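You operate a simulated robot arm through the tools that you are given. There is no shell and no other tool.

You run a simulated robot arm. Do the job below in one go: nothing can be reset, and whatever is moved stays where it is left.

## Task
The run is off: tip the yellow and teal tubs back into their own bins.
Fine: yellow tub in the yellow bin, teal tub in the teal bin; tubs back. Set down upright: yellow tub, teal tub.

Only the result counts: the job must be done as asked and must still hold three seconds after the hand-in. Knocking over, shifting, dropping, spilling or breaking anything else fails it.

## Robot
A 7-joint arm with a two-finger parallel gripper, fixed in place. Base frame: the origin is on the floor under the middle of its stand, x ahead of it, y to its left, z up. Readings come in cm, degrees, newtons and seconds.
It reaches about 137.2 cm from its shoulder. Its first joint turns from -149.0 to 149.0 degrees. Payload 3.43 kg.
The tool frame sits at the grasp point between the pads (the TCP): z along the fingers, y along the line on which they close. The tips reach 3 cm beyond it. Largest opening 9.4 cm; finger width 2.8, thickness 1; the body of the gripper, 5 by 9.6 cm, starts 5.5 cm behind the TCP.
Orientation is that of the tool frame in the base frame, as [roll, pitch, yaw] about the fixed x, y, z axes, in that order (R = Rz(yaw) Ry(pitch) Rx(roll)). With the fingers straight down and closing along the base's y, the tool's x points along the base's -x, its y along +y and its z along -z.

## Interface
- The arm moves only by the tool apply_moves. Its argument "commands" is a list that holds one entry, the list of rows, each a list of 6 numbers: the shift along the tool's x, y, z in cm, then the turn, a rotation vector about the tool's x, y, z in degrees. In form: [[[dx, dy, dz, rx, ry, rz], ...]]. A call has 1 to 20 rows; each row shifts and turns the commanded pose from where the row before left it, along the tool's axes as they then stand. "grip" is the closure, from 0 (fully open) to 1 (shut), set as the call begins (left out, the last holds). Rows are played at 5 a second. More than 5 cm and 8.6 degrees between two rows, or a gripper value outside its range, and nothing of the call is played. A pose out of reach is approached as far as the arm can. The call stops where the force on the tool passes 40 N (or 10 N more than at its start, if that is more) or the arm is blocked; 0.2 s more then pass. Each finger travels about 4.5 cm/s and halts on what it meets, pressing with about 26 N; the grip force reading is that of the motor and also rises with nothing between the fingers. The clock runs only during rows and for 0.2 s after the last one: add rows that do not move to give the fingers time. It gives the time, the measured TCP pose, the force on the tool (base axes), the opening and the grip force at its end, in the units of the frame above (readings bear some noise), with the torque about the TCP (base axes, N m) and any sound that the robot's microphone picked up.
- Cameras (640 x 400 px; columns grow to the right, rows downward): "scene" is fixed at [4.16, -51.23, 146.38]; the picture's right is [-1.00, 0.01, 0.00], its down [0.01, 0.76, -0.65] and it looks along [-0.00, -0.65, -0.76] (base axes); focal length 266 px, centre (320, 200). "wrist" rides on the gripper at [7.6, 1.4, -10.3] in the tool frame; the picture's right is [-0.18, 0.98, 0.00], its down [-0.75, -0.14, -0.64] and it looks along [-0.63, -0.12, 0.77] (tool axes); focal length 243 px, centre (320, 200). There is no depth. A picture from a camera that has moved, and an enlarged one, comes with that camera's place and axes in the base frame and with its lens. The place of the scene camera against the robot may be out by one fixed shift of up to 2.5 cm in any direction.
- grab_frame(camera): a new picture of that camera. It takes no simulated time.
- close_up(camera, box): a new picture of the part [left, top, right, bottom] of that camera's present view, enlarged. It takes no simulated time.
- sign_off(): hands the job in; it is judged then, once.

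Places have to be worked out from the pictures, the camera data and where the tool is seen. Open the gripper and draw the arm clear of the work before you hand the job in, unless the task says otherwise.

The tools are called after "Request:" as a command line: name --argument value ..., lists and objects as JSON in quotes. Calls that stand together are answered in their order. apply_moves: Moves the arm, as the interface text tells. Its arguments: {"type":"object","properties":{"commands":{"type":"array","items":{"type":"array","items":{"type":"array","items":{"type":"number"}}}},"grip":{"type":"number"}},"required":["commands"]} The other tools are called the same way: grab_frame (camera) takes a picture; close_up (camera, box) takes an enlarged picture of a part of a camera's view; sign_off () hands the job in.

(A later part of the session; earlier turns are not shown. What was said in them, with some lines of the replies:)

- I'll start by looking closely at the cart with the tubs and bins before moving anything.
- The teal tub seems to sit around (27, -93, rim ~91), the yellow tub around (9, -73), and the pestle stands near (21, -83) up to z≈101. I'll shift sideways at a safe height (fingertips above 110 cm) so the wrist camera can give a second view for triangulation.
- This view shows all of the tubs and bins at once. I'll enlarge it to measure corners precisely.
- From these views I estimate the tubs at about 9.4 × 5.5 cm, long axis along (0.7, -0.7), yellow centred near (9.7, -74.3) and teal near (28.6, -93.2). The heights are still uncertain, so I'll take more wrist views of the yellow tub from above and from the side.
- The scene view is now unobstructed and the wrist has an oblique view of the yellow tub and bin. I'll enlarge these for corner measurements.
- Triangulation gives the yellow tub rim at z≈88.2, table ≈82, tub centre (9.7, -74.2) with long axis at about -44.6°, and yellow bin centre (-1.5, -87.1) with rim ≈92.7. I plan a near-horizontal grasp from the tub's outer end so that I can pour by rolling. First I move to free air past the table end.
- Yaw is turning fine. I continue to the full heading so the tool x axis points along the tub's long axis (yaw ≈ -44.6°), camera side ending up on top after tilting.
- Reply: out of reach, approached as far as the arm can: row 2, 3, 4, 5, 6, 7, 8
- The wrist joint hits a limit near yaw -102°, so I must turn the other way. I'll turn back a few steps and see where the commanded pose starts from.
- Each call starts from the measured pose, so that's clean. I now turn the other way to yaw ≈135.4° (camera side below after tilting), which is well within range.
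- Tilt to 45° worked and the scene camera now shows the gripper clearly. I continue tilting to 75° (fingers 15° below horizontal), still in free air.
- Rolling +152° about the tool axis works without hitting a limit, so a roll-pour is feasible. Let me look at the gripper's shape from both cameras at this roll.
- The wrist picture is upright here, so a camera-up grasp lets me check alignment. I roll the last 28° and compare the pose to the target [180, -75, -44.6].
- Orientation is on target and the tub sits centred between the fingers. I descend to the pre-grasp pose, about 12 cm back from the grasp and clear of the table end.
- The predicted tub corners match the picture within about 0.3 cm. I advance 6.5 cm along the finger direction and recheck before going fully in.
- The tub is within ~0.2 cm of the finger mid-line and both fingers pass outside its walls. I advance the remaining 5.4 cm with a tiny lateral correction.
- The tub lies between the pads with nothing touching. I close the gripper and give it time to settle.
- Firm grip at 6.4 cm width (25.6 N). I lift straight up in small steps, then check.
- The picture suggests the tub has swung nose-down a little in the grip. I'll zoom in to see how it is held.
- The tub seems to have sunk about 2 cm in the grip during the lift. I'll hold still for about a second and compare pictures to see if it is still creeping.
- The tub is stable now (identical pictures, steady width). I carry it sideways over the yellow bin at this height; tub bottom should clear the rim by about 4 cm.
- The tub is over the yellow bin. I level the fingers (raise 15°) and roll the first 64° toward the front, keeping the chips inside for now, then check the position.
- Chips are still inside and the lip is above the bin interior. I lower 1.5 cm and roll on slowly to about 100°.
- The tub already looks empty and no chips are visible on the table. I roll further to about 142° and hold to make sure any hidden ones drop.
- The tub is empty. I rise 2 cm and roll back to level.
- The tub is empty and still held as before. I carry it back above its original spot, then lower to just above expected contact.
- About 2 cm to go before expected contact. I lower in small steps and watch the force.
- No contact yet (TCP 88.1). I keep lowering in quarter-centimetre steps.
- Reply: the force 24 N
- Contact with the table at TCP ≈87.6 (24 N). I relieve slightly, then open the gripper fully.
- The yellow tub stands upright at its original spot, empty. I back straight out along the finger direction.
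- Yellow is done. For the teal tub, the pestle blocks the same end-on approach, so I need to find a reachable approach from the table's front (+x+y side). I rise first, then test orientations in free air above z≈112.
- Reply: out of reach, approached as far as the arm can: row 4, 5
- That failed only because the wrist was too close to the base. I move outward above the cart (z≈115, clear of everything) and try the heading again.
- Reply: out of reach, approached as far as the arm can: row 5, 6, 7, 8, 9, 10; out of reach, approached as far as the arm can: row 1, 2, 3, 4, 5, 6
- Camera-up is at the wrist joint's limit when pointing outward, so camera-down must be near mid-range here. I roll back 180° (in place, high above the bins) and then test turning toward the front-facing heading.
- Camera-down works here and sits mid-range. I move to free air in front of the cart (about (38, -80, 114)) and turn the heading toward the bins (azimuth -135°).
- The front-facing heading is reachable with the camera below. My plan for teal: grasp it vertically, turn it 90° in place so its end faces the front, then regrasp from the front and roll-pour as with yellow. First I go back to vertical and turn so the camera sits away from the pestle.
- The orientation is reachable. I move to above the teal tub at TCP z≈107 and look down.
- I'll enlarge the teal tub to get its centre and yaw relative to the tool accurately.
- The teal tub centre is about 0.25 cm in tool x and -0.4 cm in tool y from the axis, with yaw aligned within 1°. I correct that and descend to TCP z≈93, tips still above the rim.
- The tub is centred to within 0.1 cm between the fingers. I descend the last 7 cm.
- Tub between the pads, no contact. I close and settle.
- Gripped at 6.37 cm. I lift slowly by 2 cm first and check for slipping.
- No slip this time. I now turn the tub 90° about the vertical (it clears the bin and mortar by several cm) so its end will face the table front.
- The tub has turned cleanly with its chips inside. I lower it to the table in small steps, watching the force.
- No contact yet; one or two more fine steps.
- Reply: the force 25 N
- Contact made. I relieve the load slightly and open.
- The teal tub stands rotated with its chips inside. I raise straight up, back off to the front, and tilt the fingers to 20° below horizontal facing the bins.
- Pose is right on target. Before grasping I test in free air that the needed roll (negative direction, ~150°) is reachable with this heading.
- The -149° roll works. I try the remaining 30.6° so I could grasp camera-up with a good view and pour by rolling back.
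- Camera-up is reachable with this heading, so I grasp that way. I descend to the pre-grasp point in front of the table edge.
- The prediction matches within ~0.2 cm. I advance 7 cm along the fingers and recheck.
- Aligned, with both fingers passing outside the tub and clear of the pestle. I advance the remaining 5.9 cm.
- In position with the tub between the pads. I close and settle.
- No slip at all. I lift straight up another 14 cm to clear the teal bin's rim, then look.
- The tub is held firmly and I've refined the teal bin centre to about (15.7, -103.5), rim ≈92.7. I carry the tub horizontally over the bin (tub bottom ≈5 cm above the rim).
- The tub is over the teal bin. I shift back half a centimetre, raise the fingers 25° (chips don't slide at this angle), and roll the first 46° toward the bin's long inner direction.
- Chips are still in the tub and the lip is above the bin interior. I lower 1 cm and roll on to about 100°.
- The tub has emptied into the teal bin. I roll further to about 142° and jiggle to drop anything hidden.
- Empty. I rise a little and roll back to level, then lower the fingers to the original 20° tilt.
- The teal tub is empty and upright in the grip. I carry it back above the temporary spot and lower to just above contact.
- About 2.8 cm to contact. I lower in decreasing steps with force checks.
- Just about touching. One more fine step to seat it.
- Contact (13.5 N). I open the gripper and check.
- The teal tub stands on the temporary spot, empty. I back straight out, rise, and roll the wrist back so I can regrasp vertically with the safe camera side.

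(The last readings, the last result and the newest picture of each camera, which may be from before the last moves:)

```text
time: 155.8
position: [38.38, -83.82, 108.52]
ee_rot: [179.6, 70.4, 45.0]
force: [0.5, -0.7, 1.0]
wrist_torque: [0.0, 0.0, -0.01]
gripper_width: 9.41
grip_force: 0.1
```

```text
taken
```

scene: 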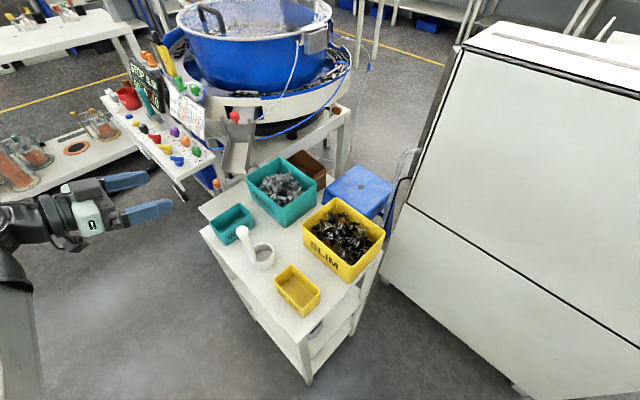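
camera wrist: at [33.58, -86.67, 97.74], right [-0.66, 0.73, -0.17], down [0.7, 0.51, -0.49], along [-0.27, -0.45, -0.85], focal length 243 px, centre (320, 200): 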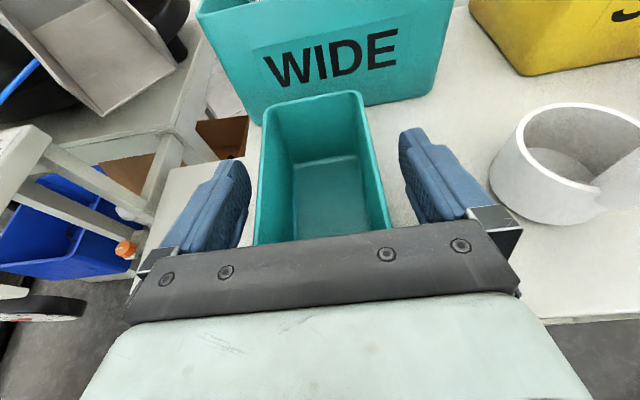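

Both tubs are empty and standing. I tilt to vertical and move above the teal tub to regrasp it from the top.

Request:
apply_moves --commands '[[[0, 0, 0, 0, 7.82, 0], [0, 0, 0, 0, 7.82, 0], [0, 0, 0, 0, 7.82, 0], [0, 0, 0, 0, 7.82, 0], [0, 0, 0, 0, 7.82, 0], [0, 0, 0, 0, 7.82, 0], [0, 0, 0, 0, 7.82, 0], [0, 0, 0, 0, 7.82, 0], [0, 0, 0, 0, 7.82, 0], [0, 0, 0, 0, 0, 0]]]'

Request:
apply_moves --commands '[[[-1.5, 0, 0, 0, 0, 0], [-2.5, 0, 0, 0, 0, 0], [-2.7, 0, 0, 0, 0, 0], [-2.7, 0.05, 0, 0, 0, 0], [-2.5, 0.08, 0, 0, 0, 0], [-1.58, 0, 0, 0, 0, 0], [0, 0, 0, 0, 0, 0]]]'

Request:
grab_frame --camera "wrist"

Request:
close_up --camera "wrist" --box '[240, 10, 400, 140]'

```text
time: 158.0
position: [38.37, -83.93, 108.59]
ee_rot: [179.9, -0.2, 45.4]
force: [-0.2, 0.9, -0.1]
wrist_torque: [-0.04, -0.02, -0.02]
gripper_width: 9.39
grip_force: 0.0
```

```text
time: 159.6
position: [29.1, -93.75, 108.42]
ee_rot: [179.9, -0.1, 45.4]
force: [0.7, -0.2, 0.0]
wrist_torque: [-0.01, 0.03, 0.01]
gripper_width: 9.35
grip_force: 0.0
```

```text
taken
camera wrist: at [35.19, -89.23, 118.91], right [0.57, -0.82, 0.0], down [-0.63, -0.44, 0.64], along [-0.53, -0.37, -0.77], focal length 243 px, centre (320, 200)
```

wrist: 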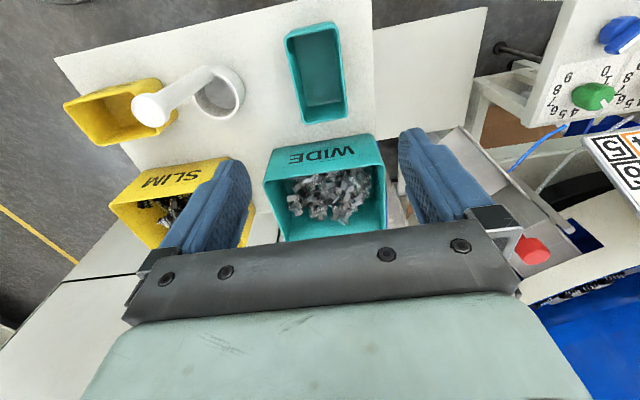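

```text
3.08 times, centred on (320, 75) of wrist
camera zoom: at [35.19, -89.23, 118.91], right [0.57, -0.82, 0.0], down [-0.63, -0.44, 0.64], along [-0.53, -0.37, -0.77], focal length 746 px, centre (320, 585)
```

zoom: 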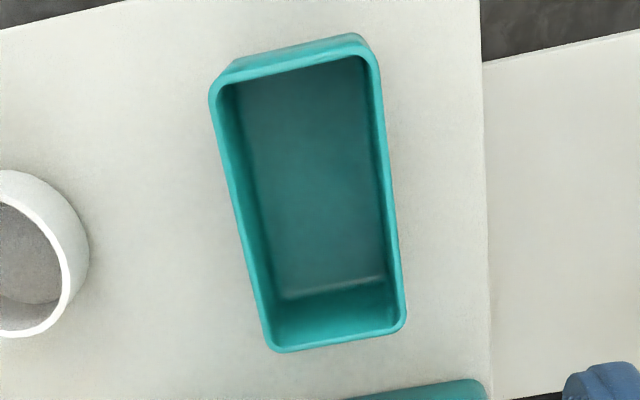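

The tub centre is 0.34 cm in x and -0.13 cm in y off axis. I correct and descend to just above the rim, then check.

Request:
apply_moves --commands '[[[0.34, -0.13, 1, 0, 0, 0], [0, 0, 2, 0, 0, 0], [0, 0, 2.5, 0, 0, 0], [0, 0, 2.5, 0, 0, 0], [0, 0, 2.5, 0, 0, 0], [0, 0, 2, 0, 0, 0], [0, 0, 1.5, 0, 0, 0], [0, 0, 1, 0, 0, 0], [0, 0, 0, 0, 0, 0]]]'

Request:
grab_frame --camera "wrist"

```text
time: 161.6
position: [29.21, -93.15, 93.42]
ee_rot: [179.9, 0.0, 45.4]
force: [0.5, -0.1, -0.2]
wrist_torque: [-0.02, 0.0, 0.02]
gripper_width: 9.42
grip_force: 0.1
```

```text
taken
camera wrist: at [35.51, -88.8, 103.86], right [0.57, -0.82, 0.0], down [-0.63, -0.44, 0.64], along [-0.53, -0.37, -0.77], focal length 243 px, centre (320, 200)
```

wrist: 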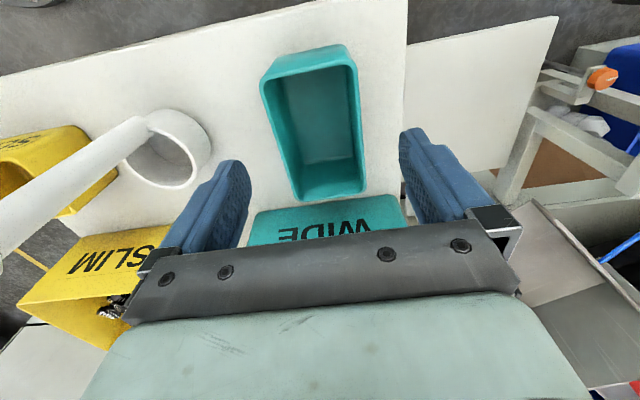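

Centred again. I descend the last 7 cm and close.

Request:
apply_moves --commands '[[[0, 0, 1, 0, 0, 0], [0, 0, 1, 0, 0, 0], [0, 0, 1, 0, 0, 0], [0, 0, 1, 0, 0, 0], [0, 0, 1, 0, 0, 0], [0, 0, 1, 0, 0, 0], [0, 0, 1, 0, 0, 0], [0, 0, 0, 0, 0, 0]]]'

Request:
apply_moves --commands '[[[0, 0, 0, 0, 0, 0], [0, 0, 0, 0, 0, 0], [0, 0, 0, 0, 0, 0], [0, 0, 0, 0, 0, 0], [0, 0, 0, 0, 0, 0], [0, 0, 0, 0, 0, 0], [0, 0, 0, 0, 0, 0], [0, 0, 0, 0, 0, 0]]]' --grip 1

Request:
grab_frame --camera "wrist"

```text
time: 163.4
position: [29.2, -93.26, 86.56]
ee_rot: [179.9, -0.1, 45.3]
force: [0.1, -0.1, -0.4]
wrist_torque: [0.02, 0.0, 0.01]
gripper_width: 9.43
grip_force: 0.0
```

```text
time: 165.2
position: [29.16, -93.38, 86.53]
ee_rot: [179.9, -0.1, 45.4]
force: [0.0, 0.3, -0.7]
wrist_torque: [0.01, 0.0, 0.01]
gripper_width: 6.39
grip_force: 25.6
```

```text
taken
camera wrist: at [35.42, -88.86, 96.91], right [0.57, -0.82, 0.0], down [-0.63, -0.44, 0.64], along [-0.53, -0.37, -0.77], focal length 243 px, centre (320, 200)
```

wrist: 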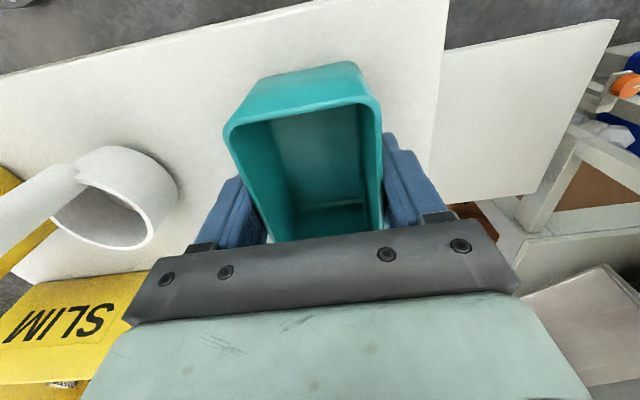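

Gripped at 6.39 cm. I lift 3 cm and turn it back 89.5° to its original orientation.

Request:
apply_moves --commands '[[[0, 0, -0.25, 0, 0, 0], [0, 0, -0.25, 0, 0, 0], [0, 0, -0.5, 0, 0, 0], [0, 0, -0.5, 0, 0, 0], [0, 0, -0.75, 0, 0, 0], [0, 0, -0.75, 0, 0, 0], [0, 0, 0, 0, 0, 5.5], [0, 0, 0, 0, 0, 7], [0, 0, 0, 0, 0, 7], [0, 0, 0, 0, 0, 7], [0, 0, 0, 0, 0, 7], [0, 0, 0, 0, 0, 7], [0, 0, 0, 0, 0, 7], [0, 0, 0, 0, 0, 7], [0, 0, 0, 0, 0, 7], [0, 0, 0, 0, 0, 7], [0, 0, 0, 0, 0, 7], [0, 0, 0, 0, 0, 7], [0, 0, 0, 0, 0, 7], [0, 0, 0, 0, 0, 0]]]'

Request:
grab_frame --camera "wrist"

Request:
close_up --camera "scene" --box '[160, 140, 320, 280]'

```text
time: 169.4
position: [29.19, -93.25, 89.41]
ee_rot: [-180.0, -0.1, -44.1]
force: [0.8, 0.3, -0.2]
wrist_torque: [-0.03, 0.03, -0.02]
gripper_width: 6.39
grip_force: 26.4
```

```text
taken
camera wrist: at [33.57, -99.57, 99.91], right [-0.82, -0.58, 0.0], down [-0.44, 0.63, 0.64], along [-0.37, 0.53, -0.77], focal length 243 px, centre (320, 200)
```

wrist: 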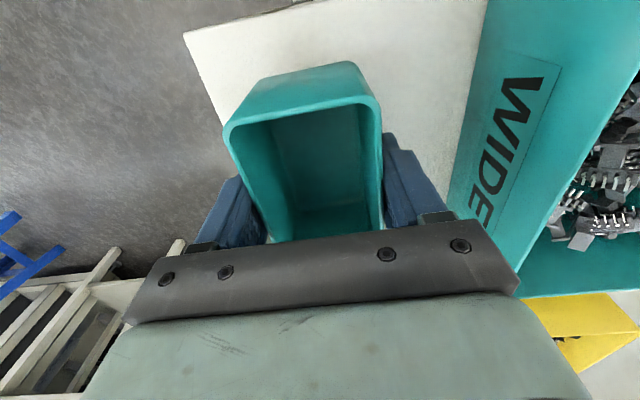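

```text
2.86 times, centred on (240, 210) of scene
camera zoom: at [4.16, -51.23, 146.38], right [-1.0, 0.01, 0.0], down [0.01, 0.76, -0.65], along [0.0, -0.65, -0.76], focal length 759 px, centre (549, 171)
```

zoom: 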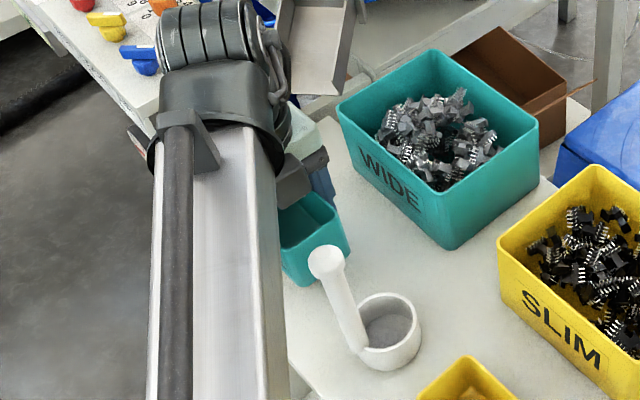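

Orientation restored. I lower to contact.

Request:
apply_moves --commands '[[[0, 0, 0.6, 0, 0, 0], [0, 0, 0.6, 0, 0, 0], [0, 0, 0.6, 0, 0, 0], [0, 0, 0.4, 0, 0, 0], [0, 0, 0.3, 0, 0, 0], [0, 0, 0, 0, 0, 0]]]'

Request:
apply_moves --commands '[[[0, 0, 0.2, 0, 0, 0], [0, 0, 0, 0, 0, 0]]]'

Request:
apply_moves --commands '[[[0, 0, 0.15, 0, 0, 0], [0, 0, 0, 0, 0, 0]]]'

```text
time: 170.8
position: [29.14, -93.3, 87.0]
ee_rot: [-180.0, -0.1, -44.0]
force: [0.6, 0.0, -1.8]
wrist_torque: [-0.02, -0.02, -0.01]
gripper_width: 6.42
grip_force: 26.4
```

```text
time: 171.4
position: [29.11, -93.26, 86.85]
ee_rot: [-180.0, -0.1, -44.1]
force: [0.1, -0.2, -0.9]
wrist_torque: [-0.01, 0.0, 0.01]
gripper_width: 6.37
grip_force: 26.2
```

```text
time: 172.0
position: [29.07, -93.24, 86.7]
ee_rot: [-179.9, -0.1, -44.2]
force: [0.3, -0.1, -0.3]
wrist_torque: [0.01, 0.0, 0.02]
gripper_width: 6.39
grip_force: 25.8
```

Not touching yet; two more fine steps.

Request:
apply_moves --commands '[[[0, 0, 0.15, 0, 0, 0], [0, 0, 0, 0, 0, 0]]]'

Request:
apply_moves --commands '[[[0, 0, 0.1, 0, 0, 0], [0, 0, 0, 0, 0, 0]]]'

```text
time: 172.6
position: [29.12, -93.32, 86.62]
ee_rot: [-180.0, -0.1, -44.1]
force: [0.2, -0.1, -1.2]
wrist_torque: [0.01, 0.01, 0.0]
gripper_width: 6.41
grip_force: 26.3
```

```text
time: 173.2
position: [29.11, -93.19, 86.56]
ee_rot: [-179.9, -0.1, -44.0]
force: [-0.1, -0.2, 0.1]
wrist_torque: [-0.06, 0.02, 0.03]
gripper_width: 6.4
grip_force: 25.7
```

Still hovering by about a millimetre; another fine step.

Request:
apply_moves --commands '[[[0, 0, 0.12, 0, 0, 0], [0, 0, 0, 0, 0, 0]]]'

```text
time: 173.8
position: [29.13, -93.16, 86.44]
ee_rot: [-179.8, 0.0, -44.1]
force: [2.0, -1.3, 13.1]
wrist_torque: [-0.03, 0.25, 0.0]
gripper_width: 6.4
grip_force: 25.9
```

Contact (13 N). I release and check.

Request:
apply_moves --commands '[[[0, 0, 0, 0, 0, 0], [0, 0, 0, 0, 0, 0], [0, 0, 0, 0, 0, 0], [0, 0, 0, 0, 0, 0], [0, 0, 0, 0, 0, 0], [0, 0, 0, 0, 0, 0]]]' --grip 0

Request:
grab_frame --camera "wrist"

```text
time: 175.2
position: [29.22, -93.25, 86.29]
ee_rot: [-179.8, -0.1, -44.2]
force: [-0.5, 0.8, 0.1]
wrist_torque: [0.03, -0.03, 0.01]
gripper_width: 9.42
grip_force: 0.1
```

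```text
taken
camera wrist: at [33.54, -99.51, 96.78], right [-0.82, -0.58, 0.0], down [-0.44, 0.63, 0.64], along [-0.37, 0.52, -0.77], focal length 243 px, centre (320, 200)
```

wrist: 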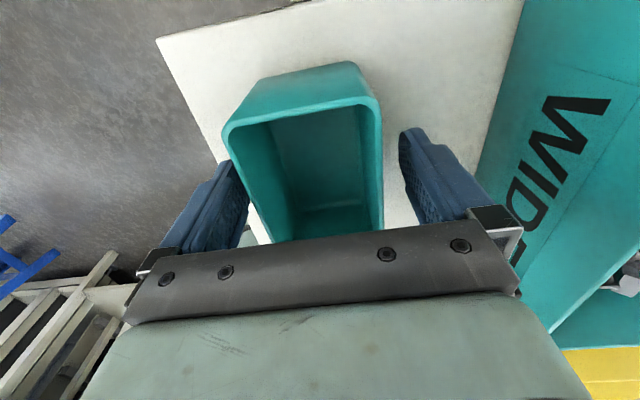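

The teal tub is back exactly where it began. I raise straight up and draw the arm clear to the front, then inspect everything.

Request:
apply_moves --commands '[[[0, 0, -1, 0, 0, 0], [0, 0, -2, 0, 0, 0], [0, 0, -3, 0, 0, 0], [0, 0, -3, 0, 0, 0], [0, 0, -3, 0, 0, 0], [0, 0, -3, 0, 0, 0], [0, 0, -3, 0, 0, 0], [0, 0, -3, 0, 0, 0], [0, 0, -3, 0, 0, 0], [0, 0, -2, 0, 0, 0], [0, 0, 0, 0, 0, 0]]]'

Request:
grab_frame --camera "wrist"

Request:
apply_moves --commands '[[[0, -2.5, 0, 0, 0, 0], [0, -2.5, 0, 0, 0, 0], [0, -2.5, 0, 0, 0, 0], [0, -2.5, 0, 0, 0, 0], [0, -2.5, 0, 0, 0, 0], [0, -2.5, 0, 0, 0, 0], [0, 0, 0, 0, 0, 0]]]'

Request:
grab_frame --camera "wrist"

Request:
grab_frame --camera "scene"

Request:
close_up --camera "scene" --box '[200, 140, 400, 340]'

```text
time: 177.6
position: [29.04, -93.27, 112.14]
ee_rot: [-179.9, -0.1, -44.1]
force: [0.1, 0.5, 0.0]
wrist_torque: [-0.04, 0.05, 0.01]
gripper_width: 9.37
grip_force: 0.1
```

```text
taken
camera wrist: at [33.46, -99.58, 122.68], right [-0.82, -0.58, 0.0], down [-0.44, 0.63, 0.64], along [-0.37, 0.53, -0.77], focal length 243 px, centre (320, 200)
```

wrist: 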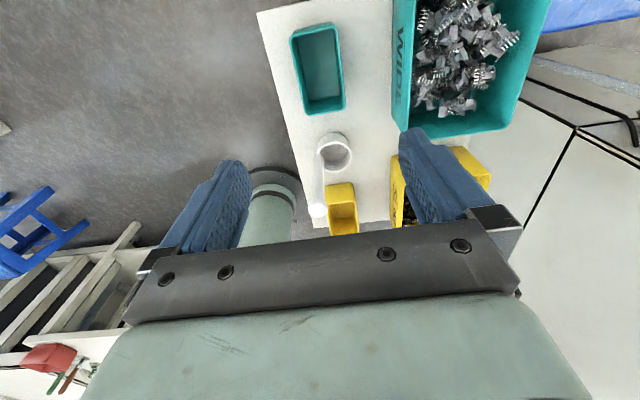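

```text
time: 179.2
position: [39.64, -82.36, 112.47]
ee_rot: [-179.9, 0.0, -44.1]
force: [-0.1, -0.3, -0.1]
wrist_torque: [-0.01, 0.0, -0.01]
gripper_width: 9.41
grip_force: 0.1
```

```text
taken
camera wrist: at [43.99, -88.76, 122.8], right [-0.82, -0.58, 0.0], down [-0.44, 0.63, 0.64], along [-0.37, 0.52, -0.77], focal length 243 px, centre (320, 200)
```

wrist: 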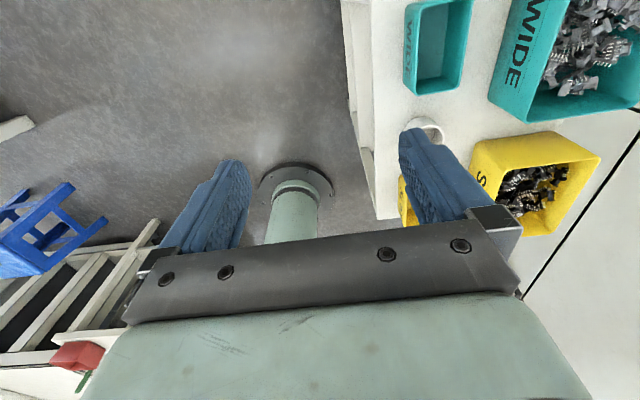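

```text
taken
```

scene: 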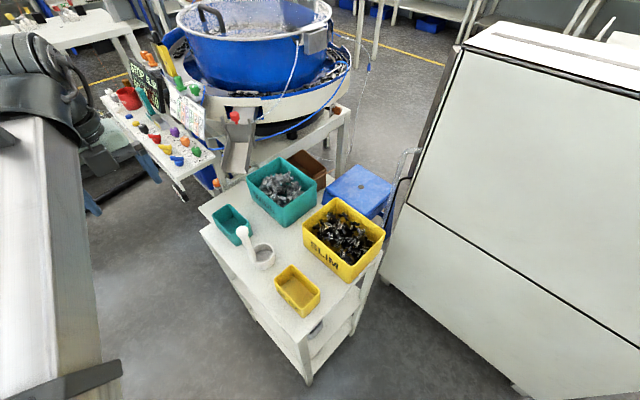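

```text
2.00 times, centred on (300, 240) of scene
camera zoom: at [4.16, -51.23, 146.38], right [-1.0, 0.01, 0.0], down [0.01, 0.76, -0.65], along [0.0, -0.65, -0.76], focal length 531 px, centre (360, 120)
```

zoom: 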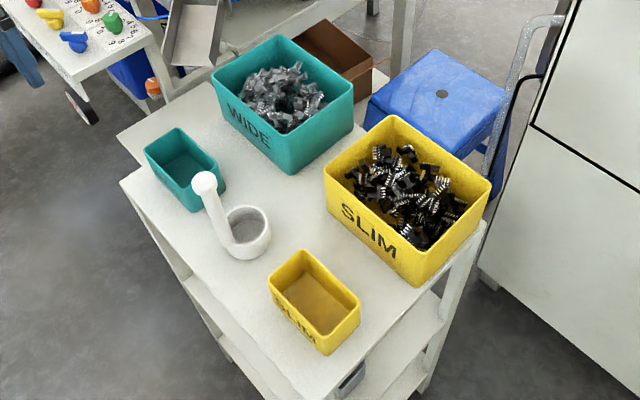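

Both tubs are empty, upright and back on their original spots. The chips are in their own bins, no strays show on the table, and the mortar, pestle and bins look unmoved. The gripper is open and the arm is clear, so I hand the job in.

Request:
sign_off

```text
The job is handed in.
```

I tipped the yellow tub into the yellow bin and the teal tub into the teal bin. Both tubs are back upright at their original spots, and I've handed the job in.

- **Tubs:** both looked empty in the wrist camera after pouring. The final scene picture shows them where they started, to within about half a centimetre.
- **Spills:** I saw no stray chips on the table. I didn't get a direct view of the narrow strip behind the bins, though none of the pour views showed anything there.
- **Other items:** the mortar, pestle and both bins look unmoved. The gripper is open and the arm is drawn clear to the front.
- **Yellow tub slip:** on its first lift it slipped about 2 cm in the grip, then held firm. Nothing spilled.
- **Teal tub handling:** the pestle blocked the approach I had used for yellow. I turned the tub 90° in place, poured it from the front, then turned it back.
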